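You operate a simulated robot arm through the tools that you are given. There is no shell and no other tool. Be economical: measure what you need, move in short steps, check, and stop when the job is done.

You run a simulated robot arm. Do the job below in one go: nothing can be reset, and whatever is moved stays where it is left.

Task
Set the teal gem on the purple Lucky sign's pale patch with green glue.
Fine: first cover the patch using the glue dabber, stand it back in its cup, put the lid back on the pot; leave the other glue lids and the green Breezy sign. Set down upright: glue dabber. A coat counts when it lies all over at full strength: go over it till it gets no stronger.

It is judged by the outcome, as a careful person would: the job done as asked, and still so three seconds after it is handed in. It fails if anything else is knocked over, pushed out of place, dropped, spilled or broken. Lids that push on must go on centred and level and be pressed home; caps that screw on are set level and turned clockwise until they are tight.

Robot
A 7-joint arm with a two-finger parallel gripper, fixed in place. Base frame: the origin is at the foot of the arm, x ahead of it, y to its left, z up. Lengths are in mm, angles in rad, forces in N, time in s.
Its first joint turns from -2.897 to 2.897 rad. Payload 4.4 kg.
The tool frame sits at the grasp point between the pads (the TCP): z along the fingers, y along the line on which they close. The tips reach 23 mm beyond it. Largest opening 94 mm; finger width 38, thickness 10; the body of the gripper, 54 by 96 mm, starts 39 mm behind the TCP.
Orientation is that of the tool frame in the base frame, as [roll, pitch, yaw] about the fixed x, y, z axes, in that order (R = Rz(yaw) Ry(pitch) Rx(roll)). With the fingers straight down and closing along the base's y, the tool's x points along the base's -x, its y along +y and its z along -z.

Tools
- The arm moves only by the tool step_arm. Its argument "series" is a list of rows, each an object of numbers (a shift or turn left out is 0, a gripper value left out holds the last): "gripper": the closure, from 0 (fully open) to 1 (shut); "dx", "dy", "dz": the shift along the tool's x, y, z in units of 150 mm (1.0 is 150 mm); "ax", "ay", "az": the turn, a rotation vector about the tool's x, y, z in units of 120 degrees (1.0 is 120 degrees). In form: [{"gripper": .., "dx": .., "dy": .., "dz": .., "ax": .., "ay": .., "az": ..}, ...]. A call has 1 to 8 rows; each row is the pose to reach, as a shift and turn from the pose commanded when the call began, along the tool's axes at that moment. A call with a number of a shift or a turn outside -1 to 1 is refused whole. A row lasts 0.2 s, in which the tool goes at most 50 mm and 0.15 rad; a call with a longer step from one row to the next is refused whole, and so is a gripper value outside its range. A pose out of reach is approached as far as the arm can. The call stops where the force on the tool passes 90 N (or 10 N more than at its start, if that is more) or the arm is blocked; 0.2 s more then pass. The fingers move at their own pace (about 72 mm/s each) and stop on an object; they squeeze with about 43 N. The grip force told is the motor's: it shows also when the fingers shut on nothing. Time passes only in rows, and 0.2 s behind the last, so rows that repeat a pose let the fingers close. The reply holds the time, the measured pose of the TCP, the force on the tool along the base axes, the opening and the grip force, in the units named above and with some noise, with the torque about the TCP (base axes, N m) and any sound that the robot's microphone picked up, and new pictures: "pictures" is both (left out), scene, wrist or none.
- Cameras (640 x 400 px; columns grow to the right, rows downward): "scene" is fixed at [408.7, 643.3, 1642]; the picture's right is [-0.61, -0.79, 0.00], its down [-0.61, 0.47, -0.63] and it looks along [0.50, -0.39, -0.77] (base axes); focal length 338 px, centre (320, 200). "wrist" rides on the gripper at [86, 16, -74] in the tool frame; the picture's right is [-0.18, 0.98, 0.00], its down [-0.58, -0.11, -0.81] and it looks along [-0.79, -0.15, 0.59] (tool axes); focal length 243 px, centre (320, 200).
- probe_pixels(camera, pixels): for up to 12 pixels [column, row] of the newest picture of that camera ("zoom" is the newest enlarged one), the place [x, y, z] in the base frame of the surface seen there, good to about 2 mm, but the place of the scene camera against the robot may be out by one fixed shift of up to 18 mm in any direction. The clock stands still meanwhile.
- close_up(camera, box): a new picture of the part [left, top, right, bottom] of that camera's present view, enlarged. The clock stands still meanwhile.
- sign_off(): hands the job in; it is judged then, once.

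Go step by step. Measure first, check grasps and placings, and put right what went wrong. The budget is 80 turns and 200 pictures, counting those below and the enlarged ones. Unless the task says otherwise, let go and move clear before handing in, and close with one line.

The tools are called after ">>>" as name(argument=value, ...) on one line, values as JSON. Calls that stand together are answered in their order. step_arm: Moves the arm, as the interface text tells. Its arguments: {"type":"object","properties":{"series":{"type":"array","items":{"type":"object","properties":{"gripper":{"type":"number"},"dx":{"type":"number"},"dy":{"type":"number"},"dz":{"type":"number"},"ax":{"type":"number"},"ay":{"type":"number"},"az":{"type":"number"}}}},"pictures":{"type":"string","enum":["both","scene","wrist","none"]}},"required":["series"]} The other tools are called the same way: probe_pixels (camera, pixels) gives the place of the surface under pixels of a picture; close_up (camera, box) takes an enlarged picture of a part of a camera's view; sign_off () hands the job in.

At the start:

```text
clock: 0.0
eef_pos: [621.6, 104.6, 1238.2]
ee_rot: [3.141, 0.0, -3.141]
wrist_force: [0.3, -1.0, 0.3]
moment: [-0.02, 0.03, -0.01]
opening: 93.8
gripper_force: 0.1
```

scene: 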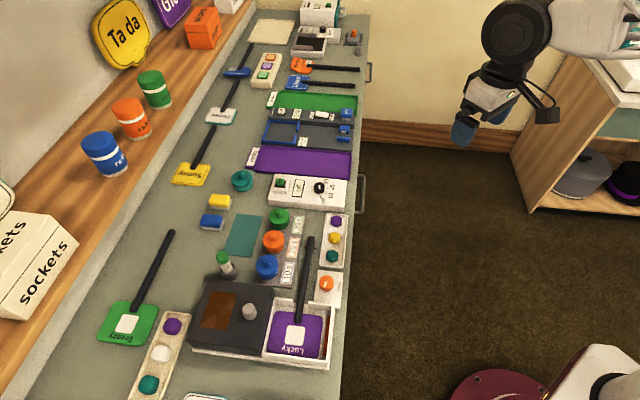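
wrist: 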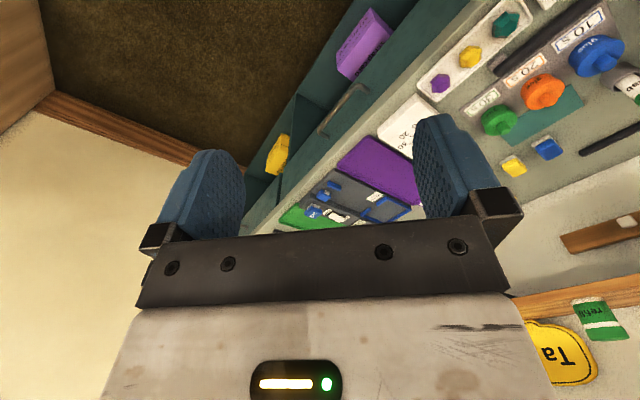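

The bench holds the Lucky sign around (295,335), glue pots at (280,215), (274,240), (267,266), and a cup with a dabber at (225,262). I'll enlarge these areas to look more closely.

>>> close_up(camera="scene", box=[190, 180, 370, 292])

>>> close_up(camera="scene", box=[90, 280, 350, 400])

```text
3.56 times, centred on (280, 236) of scene
```

zoom: 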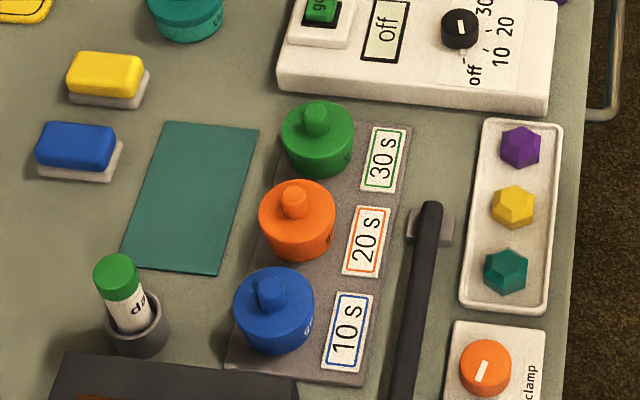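

```text
2.46 times, centred on (220, 340) of scene
```

zoom: 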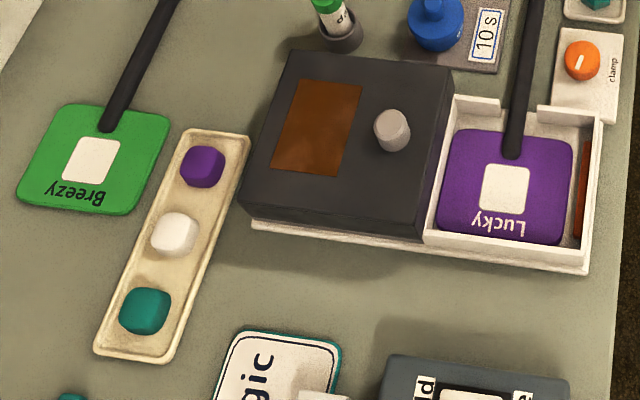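

The faceted gems are in the white tray, and the sign lies in a white tray beside a dark box with a clamp knob. I'll enlarge the timer, the clamp and the sign more.

>>> close_up(camera="scene", box=[255, 260, 355, 375])

>>> close_up(camera="scene", box=[225, 80, 385, 210])

>>> probe_pixels(camera="scene", pixels=[[295, 335], [279, 213], [274, 237], [267, 262], [222, 255], [331, 256], [230, 278], [245, 235], [326, 282], [319, 186], [250, 310], [310, 240]])

```text
3.48 times, centred on (305, 318) of scene
```

zoom: 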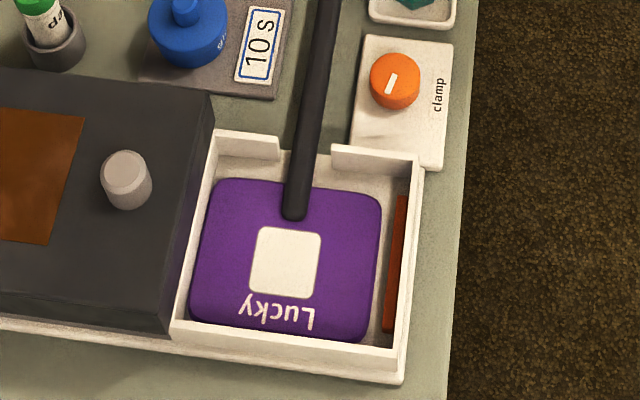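

```text
3.08 times, centred on (305, 145) of scene
```

zoom: 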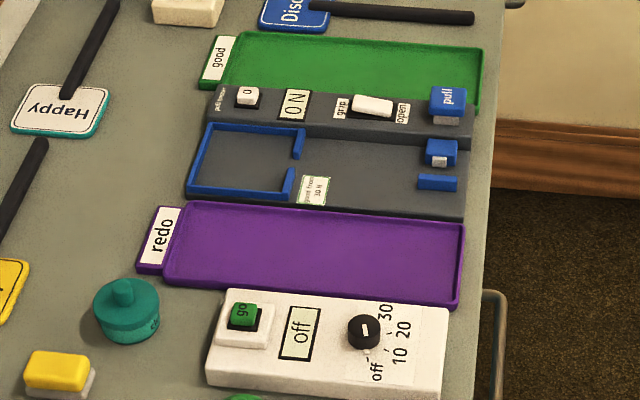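

```text
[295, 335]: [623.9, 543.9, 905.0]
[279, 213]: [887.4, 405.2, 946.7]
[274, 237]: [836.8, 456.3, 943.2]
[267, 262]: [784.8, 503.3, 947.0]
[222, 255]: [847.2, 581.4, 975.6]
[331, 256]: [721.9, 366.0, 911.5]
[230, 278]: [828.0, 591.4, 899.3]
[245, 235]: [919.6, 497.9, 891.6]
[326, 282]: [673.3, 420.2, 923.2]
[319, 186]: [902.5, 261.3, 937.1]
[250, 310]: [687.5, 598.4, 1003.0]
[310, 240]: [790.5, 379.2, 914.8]
```

The working items span x 620–890 and y 360–590, at z about 890–1000. I'll fly over them for a wrist-camera measurement free of the scene camera's offset.

>>> step_arm(series=[{"dy": 0.3, "gripper": 0}, {"dy": 0.6, "dx": -0.1}, {"dy": 0.9, "dx": -0.2, "dz": 0.1}, {"dy": 1.0, "dx": -0.3, "dz": 0.2}], pictures="none")

>>> step_arm(series=[{"dy": 0.3}, {"dy": 0.6, "dx": -0.1}, {"dy": 0.9, "dx": -0.2, "dz": 0.1}, {"dy": 1.0, "dx": -0.3, "dz": 0.2}], pictures="wrist")

```text
clock: 1.0
eef_pos: [667.3, 255.3, 1208.3]
ee_rot: [3.141, 0.0, 3.141]
wrist_force: [0.4, 0.7, -0.3]
moment: [-0.01, 0.0, 0.02]
opening: 94.2
gripper_force: 0.2
```

```text
clock: 2.0
eef_pos: [711.6, 404.5, 1179.2]
ee_rot: [-3.141, 0.0, -3.14]
wrist_force: [0.0, 0.7, 0.3]
moment: [-0.02, -0.01, -0.02]
opening: 93.9
gripper_force: 0.0
```

wrist: 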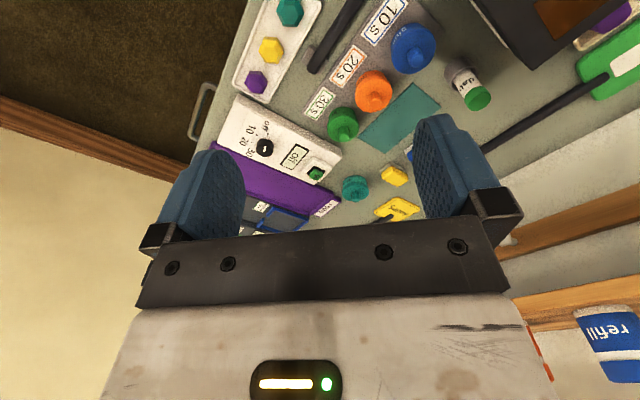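

The wrist view shows the pots at (343,124), (373,90) and (411,50), the dabber at (470,90), and the gems at (290,10). I'll probe them with this camera and enlarge it.

>>> probe_pixels(camera="wrist", pixels=[[342, 118], [373, 92], [411, 48], [477, 98], [465, 80], [290, 10], [400, 115], [271, 50], [330, 95], [318, 105], [600, 62], [440, 75]])

>>> close_up(camera="wrist", box=[290, 0, 530, 150])

```text
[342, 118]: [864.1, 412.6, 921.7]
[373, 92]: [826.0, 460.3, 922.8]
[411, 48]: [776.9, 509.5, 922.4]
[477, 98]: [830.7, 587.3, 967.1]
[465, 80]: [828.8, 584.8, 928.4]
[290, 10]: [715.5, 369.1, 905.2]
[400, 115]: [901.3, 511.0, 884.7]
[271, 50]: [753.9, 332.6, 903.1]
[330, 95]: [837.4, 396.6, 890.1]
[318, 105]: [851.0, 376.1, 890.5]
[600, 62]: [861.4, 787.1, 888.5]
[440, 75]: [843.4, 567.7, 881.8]
```

```text
2.67 times, centred on (410, 75) of wrist
```

zoom: 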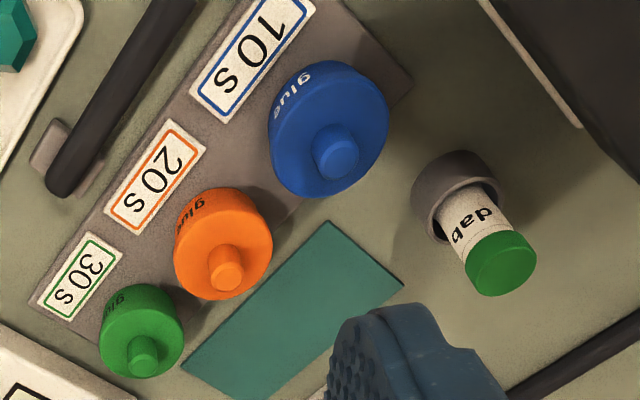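

Wrist measurements put the scene camera about 7 mm off in x and z. I'll descend for a closer view of the green pot and the dabber cup.

>>> step_arm(series=[{"dy": 0.2, "dz": 0.25}, {"dy": 0.4, "dz": 0.5}, {"dy": 0.45, "dz": 0.65}], pictures="wrist")

>>> close_up(camera="wrist", box=[220, 0, 540, 200])

```text
clock: 2.8
eef_pos: [711.2, 472.6, 1080.8]
ee_rot: [-3.141, 0.001, 3.141]
wrist_force: [-0.5, -0.3, 0.7]
moment: [0.0, -0.01, -0.02]
opening: 94.1
gripper_force: 0.2
```

wrist: 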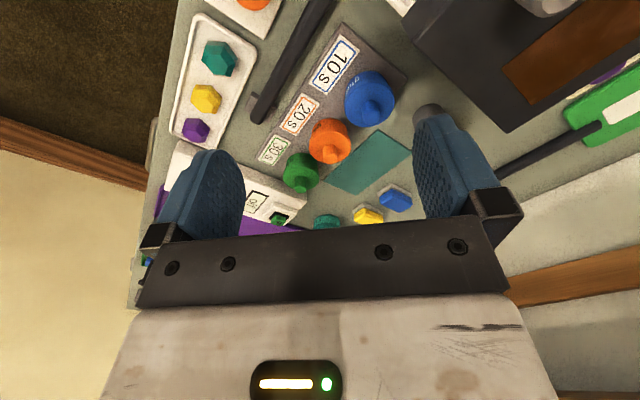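

```text
2.00 times, centred on (380, 100) of wrist
```

zoom: 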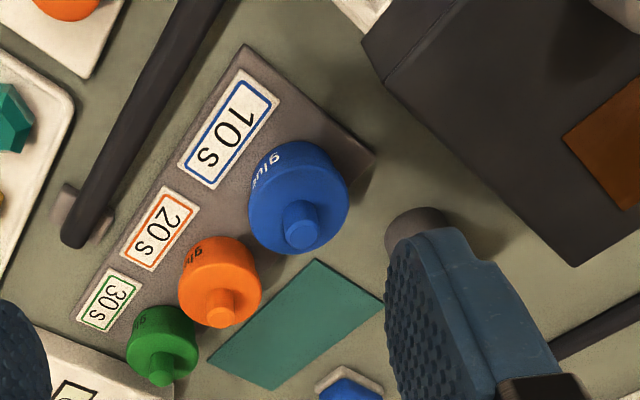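

The green pot shows at about (300,172) in the wrist view. I'll probe its knob, rim, base and surroundings.

>>> probe_pixels(camera="zoom", pixels=[[162, 376], [161, 365], [165, 340], [135, 350], [194, 350], [165, 318], [220, 310], [219, 295], [280, 350], [340, 290], [298, 225], [300, 240]])

>>> close_up(camera="wrist", box=[265, 130, 345, 200])

>>> close_up(camera="scene", box=[200, 195, 310, 285])

```text
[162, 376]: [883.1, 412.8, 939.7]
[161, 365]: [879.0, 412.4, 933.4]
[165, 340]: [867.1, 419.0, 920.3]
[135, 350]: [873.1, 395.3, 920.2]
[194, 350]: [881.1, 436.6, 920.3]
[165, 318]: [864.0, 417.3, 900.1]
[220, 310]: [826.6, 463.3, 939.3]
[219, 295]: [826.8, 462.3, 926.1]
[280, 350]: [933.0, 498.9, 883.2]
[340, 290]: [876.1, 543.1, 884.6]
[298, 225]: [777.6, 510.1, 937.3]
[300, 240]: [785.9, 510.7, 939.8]
```

```text
5.71 times, centred on (305, 165) of wrist
```

zoom: 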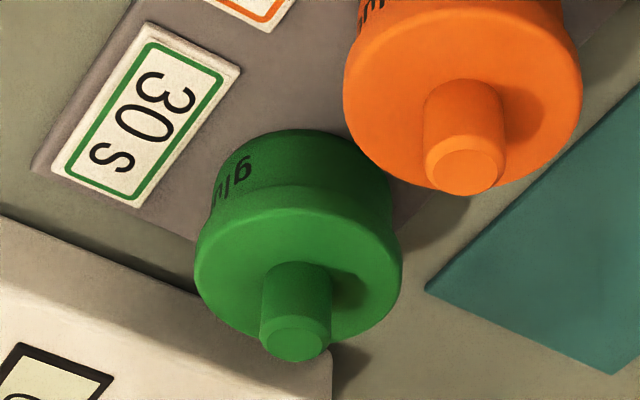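

```text
4.44 times, centred on (255, 240) of scene
```

zoom: 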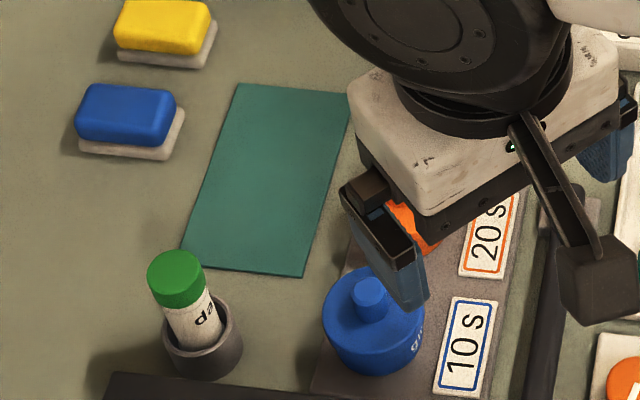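

The lid's knob is about 17 mm wide and tops out at z≈940. I'll probe the knob and lid outline precisely.

>>> probe_pixels(camera="wrist", pixels=[[301.2, 190], [301, 187], [304, 190], [298, 190], [284, 176], [318, 176], [302, 167], [296, 158], [330, 185]])

```text
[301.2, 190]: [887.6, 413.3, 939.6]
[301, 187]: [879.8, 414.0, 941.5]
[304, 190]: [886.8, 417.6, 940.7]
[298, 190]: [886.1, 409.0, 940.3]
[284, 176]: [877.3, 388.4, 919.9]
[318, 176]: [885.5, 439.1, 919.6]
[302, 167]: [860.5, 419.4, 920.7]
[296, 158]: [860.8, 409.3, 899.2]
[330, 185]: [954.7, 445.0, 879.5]
```

The knob centre is about (886,413.5), at the edge of reach. I'll approach above it with the fingers partly closed.

>>> step_arm(series=[{"dx": -0.3, "dy": -0.1, "gripper": 0.5}, {"dx": -0.6, "dy": -0.25, "dz": 0.1}, {"dx": -0.9, "dy": -0.39, "dz": 0.3}, {"dx": -1.0, "dy": -0.394, "dz": 0.4}], pictures="none")

>>> step_arm(series=[{"dx": -0.165, "dz": 0.1}, {"dx": -0.165, "dz": 0.1}], pictures="both")

```text
refused: row 2 steps farther than a row can; nothing moved
```

```text
clock: 3.4
eef_pos: [736.7, 470.8, 1064.4]
ee_rot: [3.141, 0.0, 3.141]
wrist_force: [0.1, -0.1, 0.4]
moment: [-0.01, -0.02, 0.03]
opening: 94.1
gripper_force: 0.0
```

scene: 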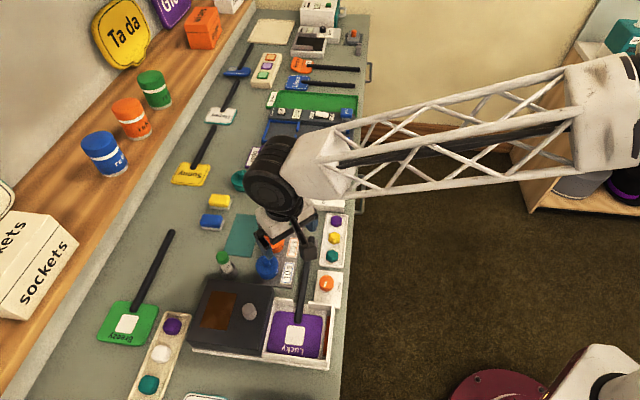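
wrist: 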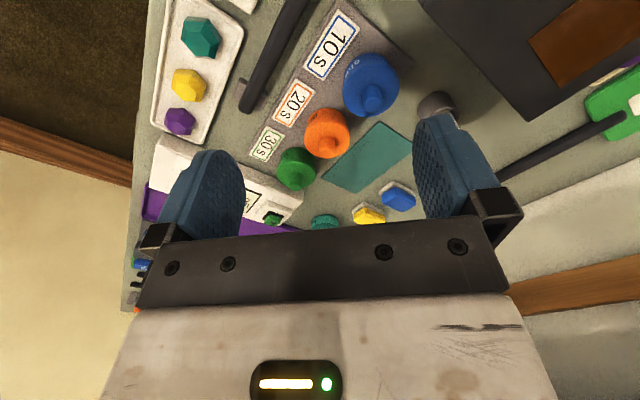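

The first row set was too long and was refused, so only the second ran. I'll go in four even rows to (886,413.5,1000).

>>> step_arm(series=[{"dx": -0.25, "dy": -0.1, "dz": 0.1, "gripper": 0.5}, {"dx": -0.5, "dy": -0.2, "dz": 0.2}, {"dx": -0.75, "dy": -0.3, "dz": 0.3}, {"dx": -0.995, "dy": -0.385, "dz": 0.42}, {"dx": -0.995, "dy": -0.385, "dz": 0.42}], pictures="wrist")

>>> close_up(camera="wrist", box=[220, 60, 460, 210])

```text
clock: 4.6
eef_pos: [886.0, 414.0, 1002.0]
ee_rot: [-3.141, 0.001, -3.141]
wrist_force: [-0.1, -0.7, 0.4]
moment: [-0.02, 0.02, -0.01]
opening: 46.9
gripper_force: 0.2
```

wrist: 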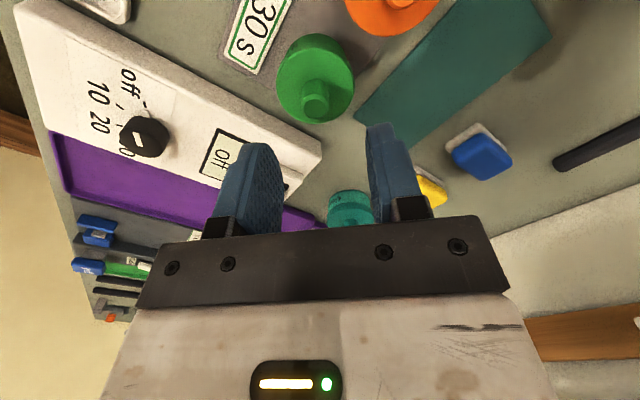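

```text
2.67 times, centred on (340, 135) of wrist
```

zoom: 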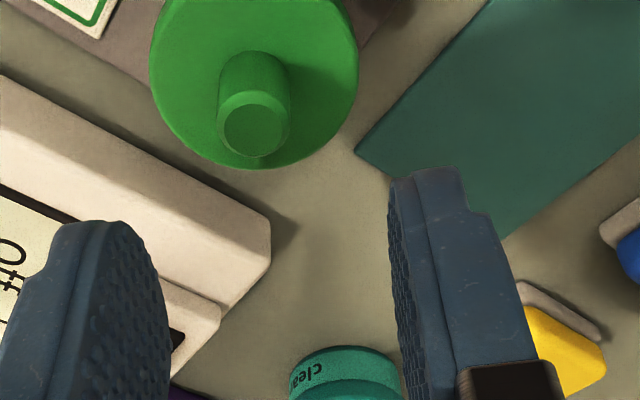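

The arm reached the point. I'll probe the knob top, at zoom (254,130), and the lid edges for an exact centre.

>>> probe_pixels(camera="zoom", pixels=[[254, 130], [225, 130], [282, 130], [254, 150], [254, 110], [160, 80], [350, 80], [250, 165], [360, 150], [500, 220]])

```text
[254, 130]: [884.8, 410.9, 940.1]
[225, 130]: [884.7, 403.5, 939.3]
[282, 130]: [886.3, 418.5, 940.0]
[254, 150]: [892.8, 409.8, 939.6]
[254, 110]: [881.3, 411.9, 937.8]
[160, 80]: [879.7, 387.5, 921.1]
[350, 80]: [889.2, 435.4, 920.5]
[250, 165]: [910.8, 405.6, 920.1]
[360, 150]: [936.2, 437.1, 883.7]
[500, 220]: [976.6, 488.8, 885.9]
```

The knob centre is (885,411.3), so I'll shift 2.5 mm, go down to TCP z≈946, and close on the knob.

>>> step_arm(series=[{"dx": 0.007, "dy": -0.017, "dz": 0.15}, {"dx": 0.007, "dy": -0.017, "dz": 0.3}, {"dx": 0.007, "dy": -0.017, "dz": 0.373}, {"dx": 0.007, "dy": -0.017, "dz": 0.373, "gripper": 1}, {"dx": 0.007, "dy": -0.017, "dz": 0.373, "gripper": 1}, {"dx": 0.007, "dy": -0.017, "dz": 0.373, "gripper": 1}], pictures="none")

```text
clock: 6.0
eef_pos: [882.7, 411.6, 946.6]
ee_rot: [-3.14, 0.0, -3.142]
wrist_force: [-2.0, -7.9, 2.8]
moment: [-0.26, 0.03, -0.04]
opening: 15.5
gripper_force: 43.3
heard: snap
```

The grip is on the knob at 15.5 mm and there was a snap sound. I'll lift gently and look.

>>> step_arm(series=[{"dz": -0.03}, {"dz": -0.1}, {"dz": -0.2}, {"dz": -0.35}], pictures="both")

>>> close_up(camera="wrist", box=[220, 30, 460, 180])

```text
clock: 7.0
eef_pos: [882.2, 410.9, 999.2]
ee_rot: [-3.141, 0.001, 3.141]
wrist_force: [0.0, 0.8, -0.4]
moment: [0.02, 0.01, 0.0]
opening: 15.9
gripper_force: 43.6
```

scene: 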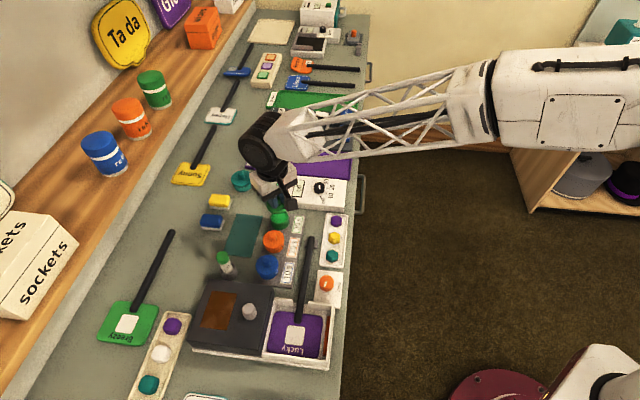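
wrist: 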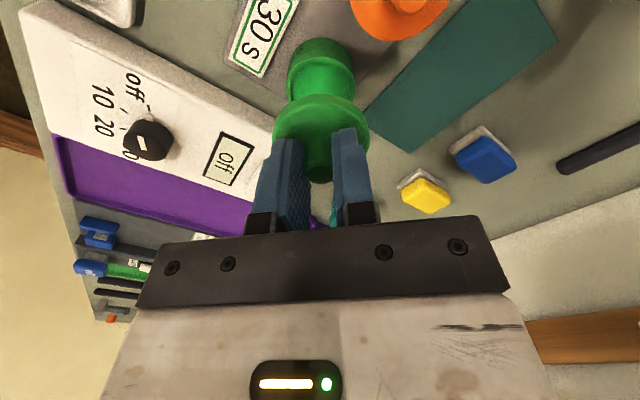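

```text
2.67 times, centred on (340, 105) of wrist
```

zoom: 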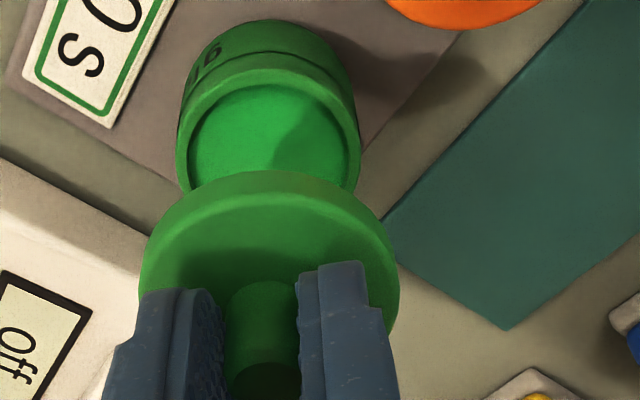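

The lid snapped off cleanly and the pot is open. I'll probe for a free spot within reach to set it down.

>>> probe_pixels(camera="scene", pixels=[[240, 380], [280, 380], [248, 257], [264, 216], [240, 216], [224, 254], [250, 280], [238, 265], [335, 380], [290, 375]])

>>> close_up(camera="scene", box=[180, 330, 360, 400])

```text
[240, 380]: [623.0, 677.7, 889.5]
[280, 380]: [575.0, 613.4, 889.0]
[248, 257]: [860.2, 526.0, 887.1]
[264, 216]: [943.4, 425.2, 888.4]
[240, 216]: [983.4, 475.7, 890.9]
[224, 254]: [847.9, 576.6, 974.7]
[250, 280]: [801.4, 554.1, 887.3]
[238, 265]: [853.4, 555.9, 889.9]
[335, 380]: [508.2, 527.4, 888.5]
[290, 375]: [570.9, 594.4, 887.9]
```

```text
3.56 times, centred on (270, 365) of scene
```

zoom: 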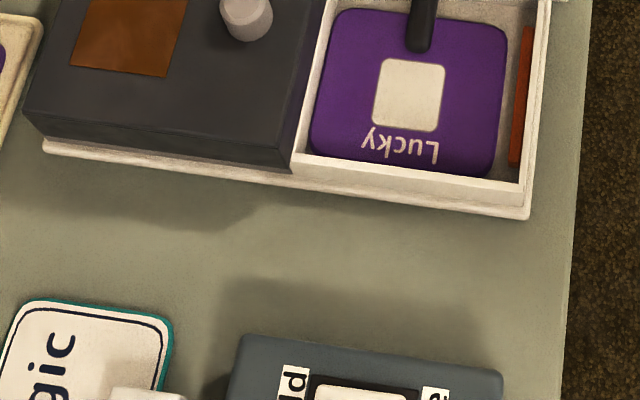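

The teal mat, about x 860–960 and y 450–545, would be a good flat spot if the arm can reach it. I'll test with a move toward (903,503) at the present height.

>>> step_arm(series=[{"dy": 0.3, "dx": -0.05}, {"dy": 0.61, "dx": -0.13}, {"dy": 0.61, "dx": -0.13}], pictures="wrist")

```text
clock: 7.8
eef_pos: [901.9, 502.8, 1001.3]
ee_rot: [3.142, -0.001, 3.141]
wrist_force: [-0.6, -0.3, -0.6]
moment: [0.0, 0.02, 0.02]
opening: 15.7
gripper_force: 43.2
```

wrist: 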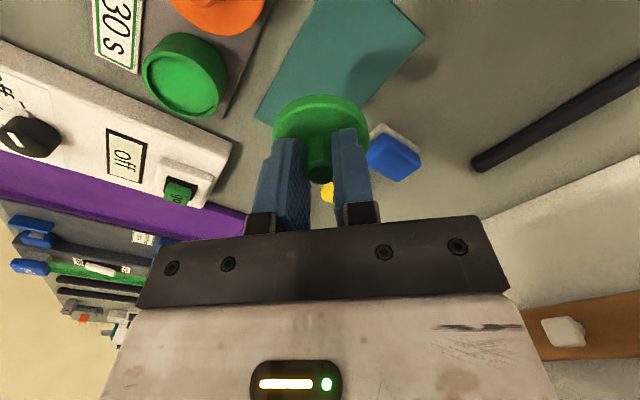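

The arm reached r≈1033, which also means the dabber is reachable. I'll probe the mat's extents to place the lid fully on it.

>>> probe_pixels(camera="wrist", pixels=[[258, 118], [322, 10], [390, 5], [422, 42], [366, 110], [300, 80], [320, 98], [320, 130], [187, 75], [372, 150]])

```text
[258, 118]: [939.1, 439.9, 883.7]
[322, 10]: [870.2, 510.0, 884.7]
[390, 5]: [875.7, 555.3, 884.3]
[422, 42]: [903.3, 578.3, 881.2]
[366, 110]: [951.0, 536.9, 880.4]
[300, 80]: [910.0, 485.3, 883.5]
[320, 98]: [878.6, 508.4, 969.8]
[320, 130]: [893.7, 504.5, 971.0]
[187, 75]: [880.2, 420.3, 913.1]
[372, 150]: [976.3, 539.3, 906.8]
```

The mat centre is about (910,510). I'll move 12 mm further out, then descend in stages watching the force.

>>> step_arm(series=[{"dx": -0.06, "dy": 0.06, "dz": 0.1}, {"dx": -0.06, "dy": 0.06, "dz": 0.3}, {"dx": -0.06, "dy": 0.06, "dz": 0.48}, {"dx": -0.06, "dy": 0.06, "dz": 0.48}], pictures="wrist")

>>> close_up(camera="wrist", box=[220, 30, 460, 180])

```text
clock: 8.8
eef_pos: [910.9, 511.5, 927.8]
ee_rot: [3.141, -0.001, -3.141]
wrist_force: [0.1, 0.0, -0.5]
moment: [0.01, 0.0, 0.02]
opening: 15.6
gripper_force: 43.4
```

wrist: 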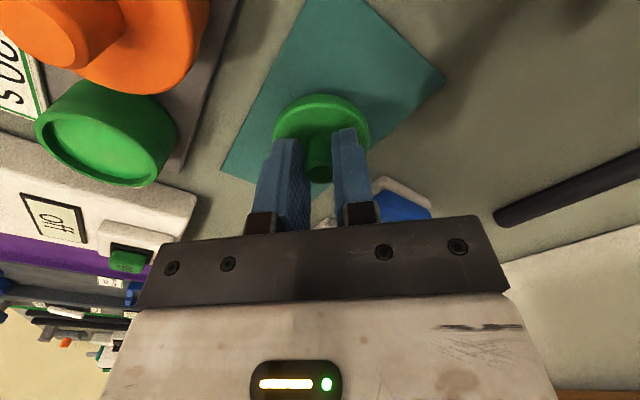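

```text
2.67 times, centred on (340, 105) of wrist
```

zoom: 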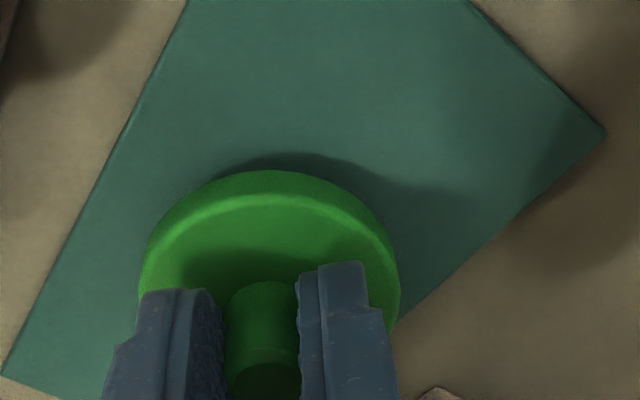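

The lid is fully over the mat with a small gap. I'll lower it a few mm at a time.

>>> step_arm(series=[{"dz": 0.02}, {"dz": 0.035}, {"dz": 0.035}], pictures="none")

>>> step_arm(series=[{"dz": 0.01}, {"dz": 0.015}, {"dz": 0.015}], pictures="none")

```text
clock: 9.6
eef_pos: [912.0, 512.3, 922.1]
ee_rot: [3.14, 0.001, -3.141]
wrist_force: [0.2, 0.0, -0.1]
moment: [0.03, -0.03, -0.02]
opening: 15.7
gripper_force: 43.0
```

```text
clock: 10.4
eef_pos: [913.2, 512.6, 919.6]
ee_rot: [3.142, 0.0, -3.141]
wrist_force: [0.8, 0.4, -0.7]
moment: [-0.02, -0.02, -0.01]
opening: 15.8
gripper_force: 42.3
```

>>> step_arm(series=[{"dz": 0.01}, {"dz": 0.015}, {"dz": 0.015}], pictures="none")

>>> step_arm(series=[{"dz": 0.01}, {"dz": 0.015}, {"dz": 0.015}], pictures="wrist")

>>> close_up(camera="wrist", box=[220, 30, 460, 180])

```text
clock: 11.2
eef_pos: [912.6, 512.0, 918.6]
ee_rot: [3.141, 0.001, 3.141]
wrist_force: [-11.2, -1.4, 19.1]
moment: [-0.05, 0.25, 0.03]
opening: 15.6
gripper_force: 43.0
```

```text
clock: 12.0
eef_pos: [912.5, 510.8, 919.0]
ee_rot: [3.139, 0.004, -3.14]
wrist_force: [-19.4, -7.2, 51.4]
moment: [-0.13, 0.3, -0.02]
opening: 15.8
gripper_force: 42.7
```

wrist: 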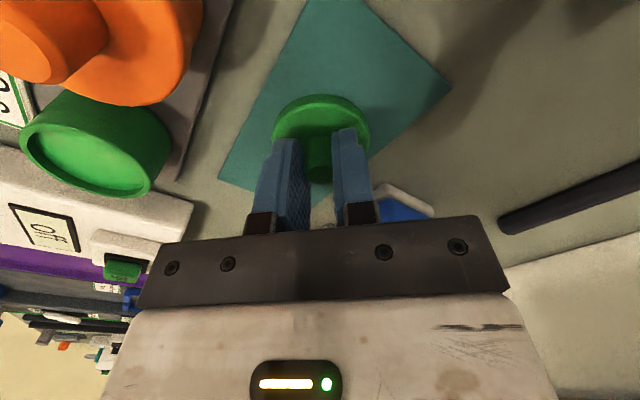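

```text
2.67 times, centred on (340, 105) of wrist
```

zoom: 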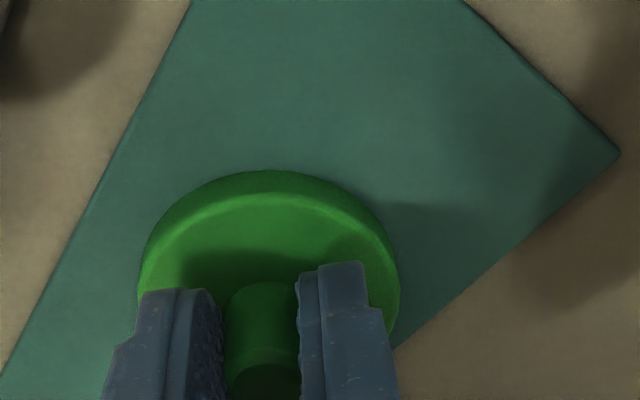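

Contact is at TCP z≈919 and I'm pressing slightly too hard. I'll back off, open to about 45 mm, and rise.

>>> step_arm(series=[{"dz": -0.015}, {"dz": -0.026}, {"dz": -0.026, "gripper": 0.5}, {"dz": -0.026, "gripper": 0.5}, {"dz": -0.2}, {"dz": -0.5}], pictures="wrist")

```text
clock: 13.4
eef_pos: [912.2, 511.7, 990.1]
ee_rot: [-3.14, -0.001, 3.141]
wrist_force: [-0.7, 0.2, -1.3]
moment: [0.0, -0.02, 0.0]
opening: 47.2
gripper_force: 0.0
```

wrist: 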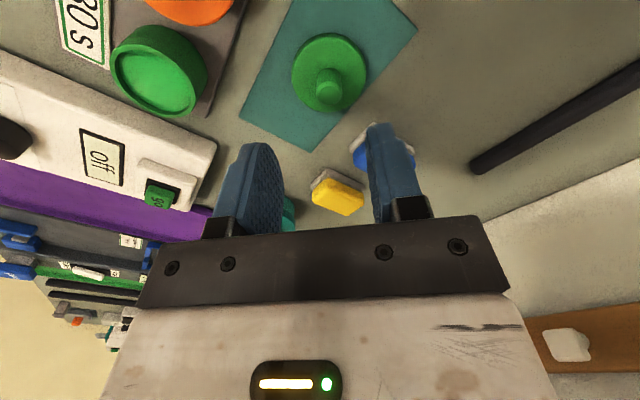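

The lid stands flat on the mat. Next I'll back off to view the dabber and the open pot closely.

>>> step_arm(series=[{"dx": 0.2, "dz": -0.2, "dy": 0.1}, {"dx": 0.45, "dz": -0.35, "dy": 0.2}, {"dx": 0.7, "dz": -0.45, "dy": 0.3, "gripper": 0.3}, {"dx": 0.95, "dz": -0.55, "dy": 0.4}, {"dx": 1.0, "dz": -0.55, "dy": 0.4}], pictures="wrist")

>>> close_up(camera="wrist", box=[220, 30, 460, 180])

```text
clock: 14.6
eef_pos: [761.7, 571.2, 1072.2]
ee_rot: [3.14, 0.001, 3.142]
wrist_force: [0.1, -0.3, 0.3]
moment: [-0.01, -0.03, 0.0]
opening: 66.0
gripper_force: 0.1
```

wrist: 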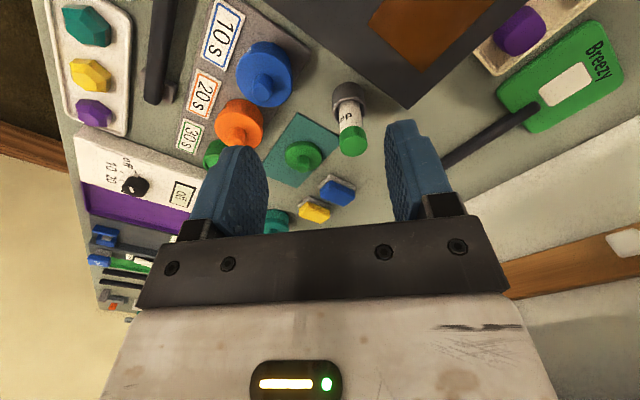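

```text
2.67 times, centred on (340, 105) of wrist
```

zoom: 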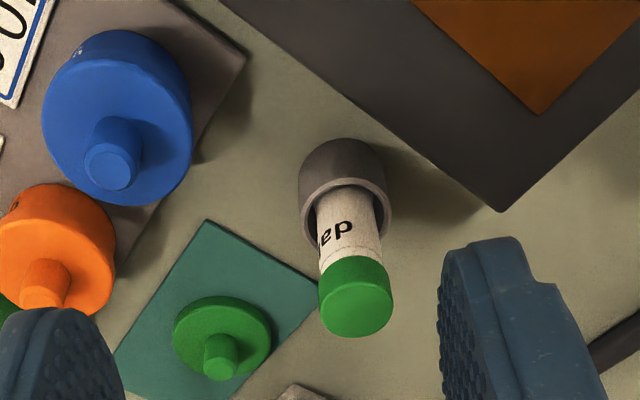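

The dabber has a wider green head and sits in a grey cup. I'll probe its head, body and the cup rim.

>>> probe_pixels(camera="zoom", pixels=[[356, 308], [323, 300], [390, 300], [355, 332], [356, 288], [350, 262], [352, 245], [345, 195], [308, 215], [385, 215], [340, 150], [345, 183]])

>>> close_up(camera="wrist", box=[310, 70, 390, 170])

```text
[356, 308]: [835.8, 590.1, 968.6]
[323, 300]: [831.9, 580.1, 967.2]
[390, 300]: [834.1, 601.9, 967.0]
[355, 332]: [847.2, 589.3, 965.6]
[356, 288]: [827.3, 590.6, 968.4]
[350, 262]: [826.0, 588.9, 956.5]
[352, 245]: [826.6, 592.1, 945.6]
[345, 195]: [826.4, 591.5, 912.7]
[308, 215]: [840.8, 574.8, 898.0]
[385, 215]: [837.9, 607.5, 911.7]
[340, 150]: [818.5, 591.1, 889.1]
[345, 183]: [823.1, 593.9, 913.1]
```

```text
4.00 times, centred on (350, 120) of wrist
```

zoom: 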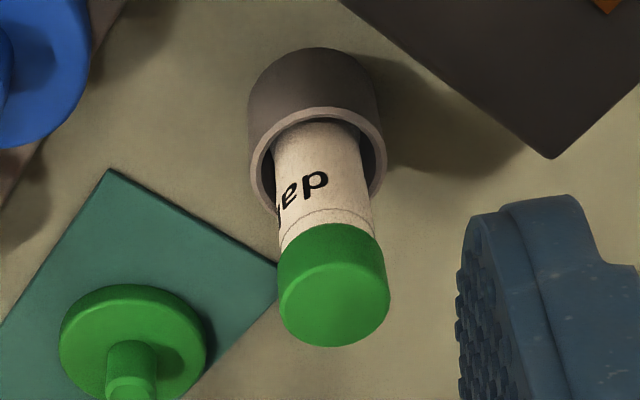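

The dabber's axis is about (837,590.5) with its top at z 968, a 24 mm head and the cup rim at 913. Before descending I'll check the hood corner and heights nearby.

>>> probe_pixels(camera="zoom", pixels=[[552, 157], [552, 145], [540, 120], [600, 60], [430, 30], [334, 320], [282, 290], [388, 290], [334, 344]])

>>> step_arm(series=[{"dx": -0.25, "dy": 0.06, "dz": 0.15, "gripper": 0.5}, {"dx": -0.5, "dy": 0.129, "dz": 0.3}, {"dx": -0.5, "dy": 0.129, "dz": 0.3}], pictures="wrist")

>>> close_up(camera="wrist", box=[220, 30, 460, 180])

```text
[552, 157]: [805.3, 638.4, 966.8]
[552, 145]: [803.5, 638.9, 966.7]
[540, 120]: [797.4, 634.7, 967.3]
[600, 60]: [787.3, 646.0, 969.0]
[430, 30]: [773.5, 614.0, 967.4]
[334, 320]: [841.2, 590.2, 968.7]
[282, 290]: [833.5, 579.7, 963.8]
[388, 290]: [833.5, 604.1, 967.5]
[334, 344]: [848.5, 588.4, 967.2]
```

```text
clock: 15.4
eef_pos: [836.8, 591.2, 1027.2]
ee_rot: [3.141, -0.001, 3.141]
wrist_force: [-0.8, 0.2, -0.1]
moment: [0.0, 0.01, -0.03]
opening: 47.3
gripper_force: 0.1
```

wrist: 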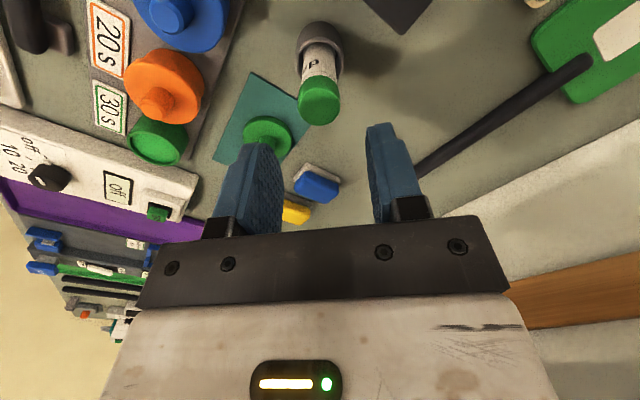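

```text
2.67 times, centred on (340, 105) of wrist
```

zoom: 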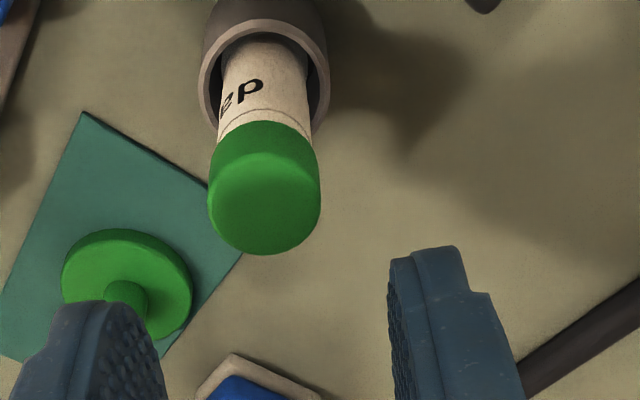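

I'll re-probe the dabber's top centre from here, along with the cup rim.

>>> probe_pixels(camera="zoom", pixels=[[265, 203], [211, 200], [319, 200], [265, 250], [265, 160], [205, 70], [324, 70], [262, 25], [266, 130]])

```text
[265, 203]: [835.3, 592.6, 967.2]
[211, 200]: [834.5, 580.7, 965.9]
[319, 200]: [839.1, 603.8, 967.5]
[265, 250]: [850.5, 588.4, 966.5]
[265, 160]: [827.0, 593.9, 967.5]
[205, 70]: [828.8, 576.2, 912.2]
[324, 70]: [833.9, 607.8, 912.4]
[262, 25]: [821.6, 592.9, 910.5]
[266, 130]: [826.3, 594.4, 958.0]
```

The dabber centre is (838,592). I'll go down to TCP z 957 and close.

>>> step_arm(series=[{"dx": -0.008, "dy": 0.004, "dz": 0.2}, {"dx": -0.008, "dy": 0.004, "dz": 0.4}, {"dx": -0.008, "dy": 0.004, "dz": 0.467}, {"dx": -0.008, "dy": 0.004, "dz": 0.467, "gripper": 1}, {"dx": -0.008, "dy": 0.004, "dz": 0.467, "gripper": 1}], pictures="none")

>>> step_arm(series=[{"dz": -0.2}, {"dz": -0.45}, {"dz": -0.7}, {"dz": -0.7}], pictures="both")

>>> close_up(camera="scene", box=[180, 180, 300, 280])

>>> close_up(camera="wrist", box=[220, 30, 460, 210])

```text
clock: 16.6
eef_pos: [838.6, 590.4, 956.9]
ee_rot: [-3.141, 0.0, -3.141]
wrist_force: [-1.3, 0.7, -0.6]
moment: [0.03, 0.0, 0.03]
opening: 25.1
gripper_force: 43.3
```

```text
clock: 17.6
eef_pos: [840.9, 592.1, 1064.1]
ee_rot: [-3.141, 0.0, 3.141]
wrist_force: [0.4, -0.6, -0.3]
moment: [0.0, 0.02, -0.02]
opening: 25.0
gripper_force: 42.7
```

scene: 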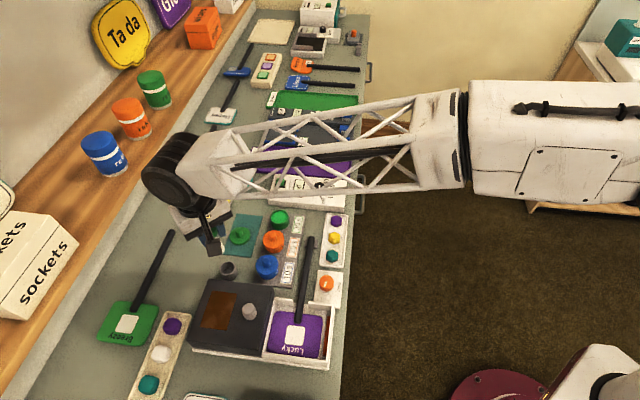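
wrist: 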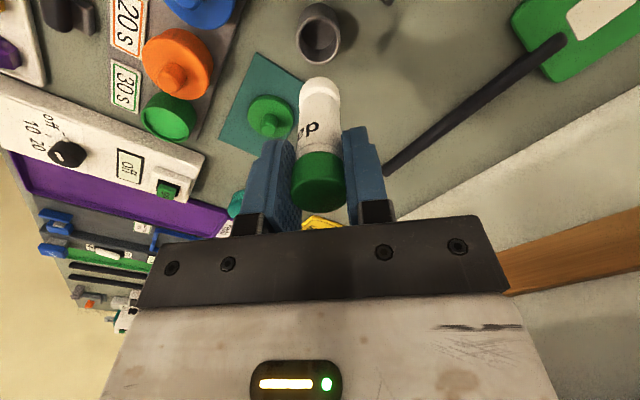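

```text
4.00 times, centred on (240, 230) of scene
```

zoom: 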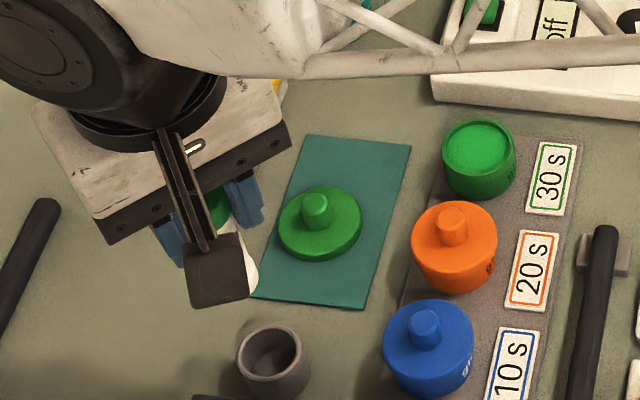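

```text
2.22 times, centred on (340, 120) of wrist
```

zoom: 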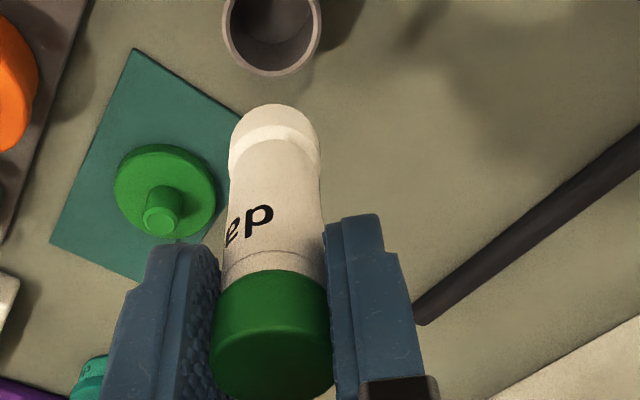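

The dabber is held straight with its foam pad at the bottom. I'll probe the pad's lower edge and the open pot's rim and glue level.

>>> probe_pixels(camera="wrist", pixels=[[320, 79], [318, 84], [306, 90], [334, 90], [320, 100], [165, 116], [146, 119], [190, 125], [170, 100], [320, 35], [320, 28]])

>>> close_up(camera="wrist", box=[130, 80, 210, 150])

```text
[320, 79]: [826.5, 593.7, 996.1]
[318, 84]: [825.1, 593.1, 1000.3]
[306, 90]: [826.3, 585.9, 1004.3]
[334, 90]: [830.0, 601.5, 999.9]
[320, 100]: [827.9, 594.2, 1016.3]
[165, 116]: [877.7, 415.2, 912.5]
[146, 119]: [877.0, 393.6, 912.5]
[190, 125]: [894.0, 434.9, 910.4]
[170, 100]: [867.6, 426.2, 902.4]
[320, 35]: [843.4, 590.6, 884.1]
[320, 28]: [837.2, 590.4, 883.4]
```

```text
5.71 times, centred on (170, 115) of wrist
```

zoom: 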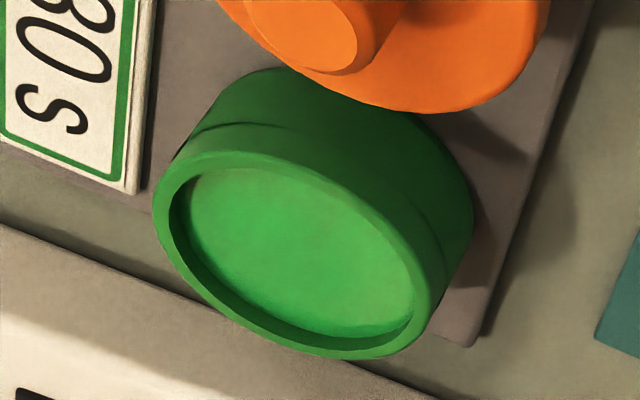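

The dabber's bottom is about 71 mm below the TCP, and the pot's axis is about (884.5,412.5) with glue nearly at the rim (z 912). Before dipping, I'll survey the sign with the wrist camera.

>>> step_arm(series=[{"dx": 0.2, "dy": -0.2}, {"dx": 0.4, "dy": -0.4}, {"dx": 0.65, "dy": -0.6}, {"dx": 0.9, "dy": -0.8}, {"dx": 1.0, "dy": -0.8}], pictures="none")

>>> step_arm(series=[{"dx": 0.3}, {"dx": 0.6}, {"dx": 0.9}, {"dx": 1.0}, {"dx": 1.0}], pictures="wrist")

>>> close_up(camera="wrist", box=[300, 20, 540, 180])

```text
clock: 18.8
eef_pos: [689.1, 471.7, 1062.7]
ee_rot: [3.141, 0.0, -3.141]
wrist_force: [0.7, 0.4, 0.0]
moment: [-0.01, 0.02, 0.01]
opening: 24.8
gripper_force: 42.7
```

```text
clock: 20.0
eef_pos: [538.8, 471.6, 1062.6]
ee_rot: [-3.141, -0.003, 3.141]
wrist_force: [0.2, -0.3, -0.3]
moment: [0.0, 0.01, -0.02]
opening: 24.5
gripper_force: 43.3
```

wrist: 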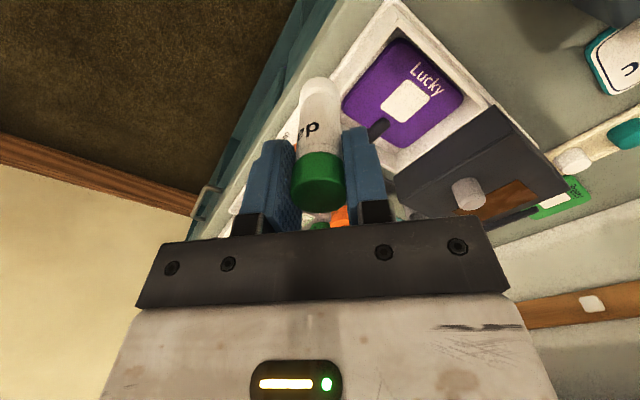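

```text
2.50 times, centred on (420, 100) of wrist
```

zoom: 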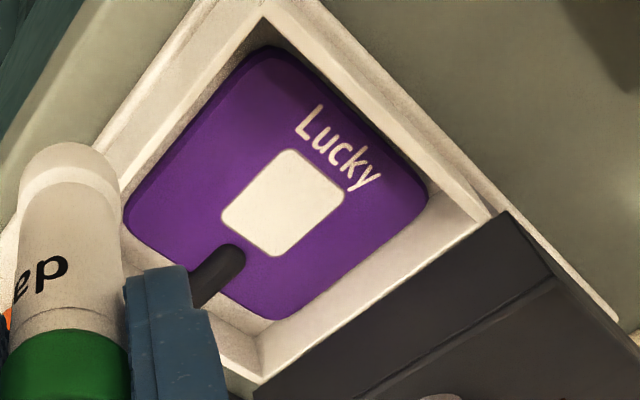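

The patch is clear at zoom (283,202). I'll probe its corners, the frame walls, the hood edge and the handle.

>>> probe_pixels(camera="zoom", pixels=[[283, 202], [288, 152], [341, 196], [278, 253], [225, 214], [270, 20], [490, 210], [215, 265], [508, 220], [260, 390], [150, 130], [350, 300]])

```text
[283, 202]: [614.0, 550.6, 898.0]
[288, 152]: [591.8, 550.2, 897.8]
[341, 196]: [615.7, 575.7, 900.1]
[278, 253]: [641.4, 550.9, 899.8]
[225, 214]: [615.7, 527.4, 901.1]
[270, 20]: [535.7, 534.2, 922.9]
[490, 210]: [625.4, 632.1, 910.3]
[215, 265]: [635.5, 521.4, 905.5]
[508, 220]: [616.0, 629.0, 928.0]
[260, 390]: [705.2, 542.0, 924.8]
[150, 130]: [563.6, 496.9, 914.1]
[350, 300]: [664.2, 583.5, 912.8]
```

The patch is a 36 mm square turned 45°, centred at (616,551), z 899. The hood face is 56 mm away and clear, so I'll go to the green pot to dip.

>>> step_arm(series=[{"dx": -0.3}, {"dx": -0.6}, {"dx": -0.9}, {"dx": -1.0, "dy": -0.1}], pictures="none")

>>> step_arm(series=[{"dx": -0.3, "dy": -0.05}, {"dx": -0.6, "dy": -0.15}, {"dx": -0.9, "dy": -0.2}, {"dx": -1.0, "dy": -0.29}], pictures="none")

>>> step_arm(series=[{"dx": -0.3}, {"dx": -0.3, "dz": 0.15}, {"dx": -0.3, "dz": 0.3}, {"dx": -0.3, "dz": 0.3}], pictures="wrist")

>>> close_up(camera="wrist", box=[220, 0, 460, 180])

```text
clock: 21.0
eef_pos: [688.0, 457.5, 1062.8]
ee_rot: [-3.141, 0.001, -3.141]
wrist_force: [0.2, 0.0, -0.7]
moment: [-0.01, -0.01, 0.01]
opening: 25.1
gripper_force: 43.3
```

```text
clock: 22.0
eef_pos: [839.1, 415.2, 1062.9]
ee_rot: [3.141, 0.0, 3.142]
wrist_force: [0.2, 0.6, -0.4]
moment: [0.03, -0.01, -0.05]
opening: 24.9
gripper_force: 43.4
```

```text
clock: 23.0
eef_pos: [883.1, 413.2, 1018.5]
ee_rot: [-3.14, -0.001, -3.141]
wrist_force: [-0.2, 0.5, -1.1]
moment: [-0.01, 0.0, 0.01]
opening: 25.0
gripper_force: 43.2
```

wrist: 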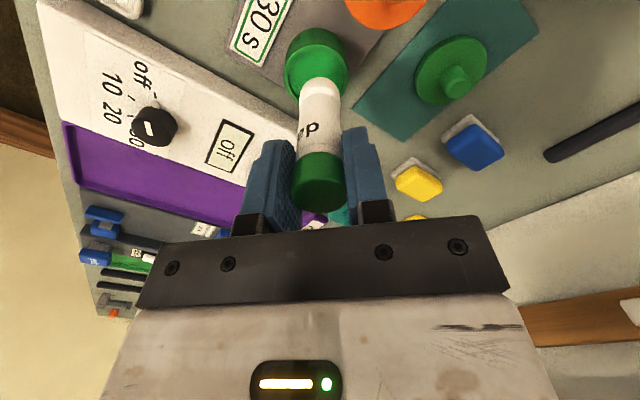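

```text
2.22 times, centred on (340, 90) of wrist
```

zoom: 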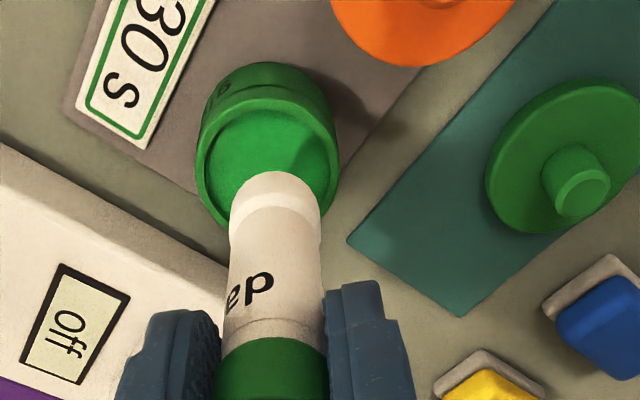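

The pad is centred over the pot, so I'll lower it into the glue while watching the force.

>>> step_arm(series=[{"dz": 0.12}, {"dz": 0.24}, {"dz": 0.28}, {"dz": 0.3}, {"dz": 0.3}], pictures="none")

>>> step_arm(series=[{"dz": 0.02}, {"dz": 0.03}, {"dz": 0.03}], pictures="wrist")

>>> close_up(camera="wrist", box=[220, 0, 460, 180])

```text
clock: 24.2
eef_pos: [883.1, 412.8, 973.6]
ee_rot: [-3.141, 0.001, 3.141]
wrist_force: [4.3, 1.7, 42.5]
moment: [0.08, -0.16, 0.02]
opening: 25.2
gripper_force: 42.9
```

```text
clock: 25.0
eef_pos: [881.8, 414.0, 968.9]
ee_rot: [-3.141, 0.001, 3.141]
wrist_force: [0.9, 1.7, 45.5]
moment: [0.14, 0.07, -0.01]
opening: 24.7
gripper_force: 43.3
```

wrist: 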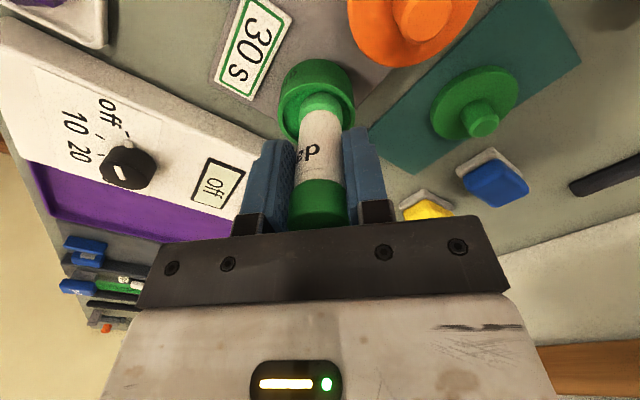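

```text
2.22 times, centred on (340, 90) of wrist
```

zoom: 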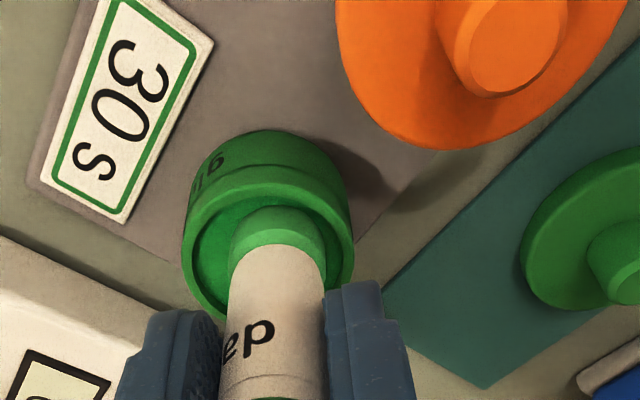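

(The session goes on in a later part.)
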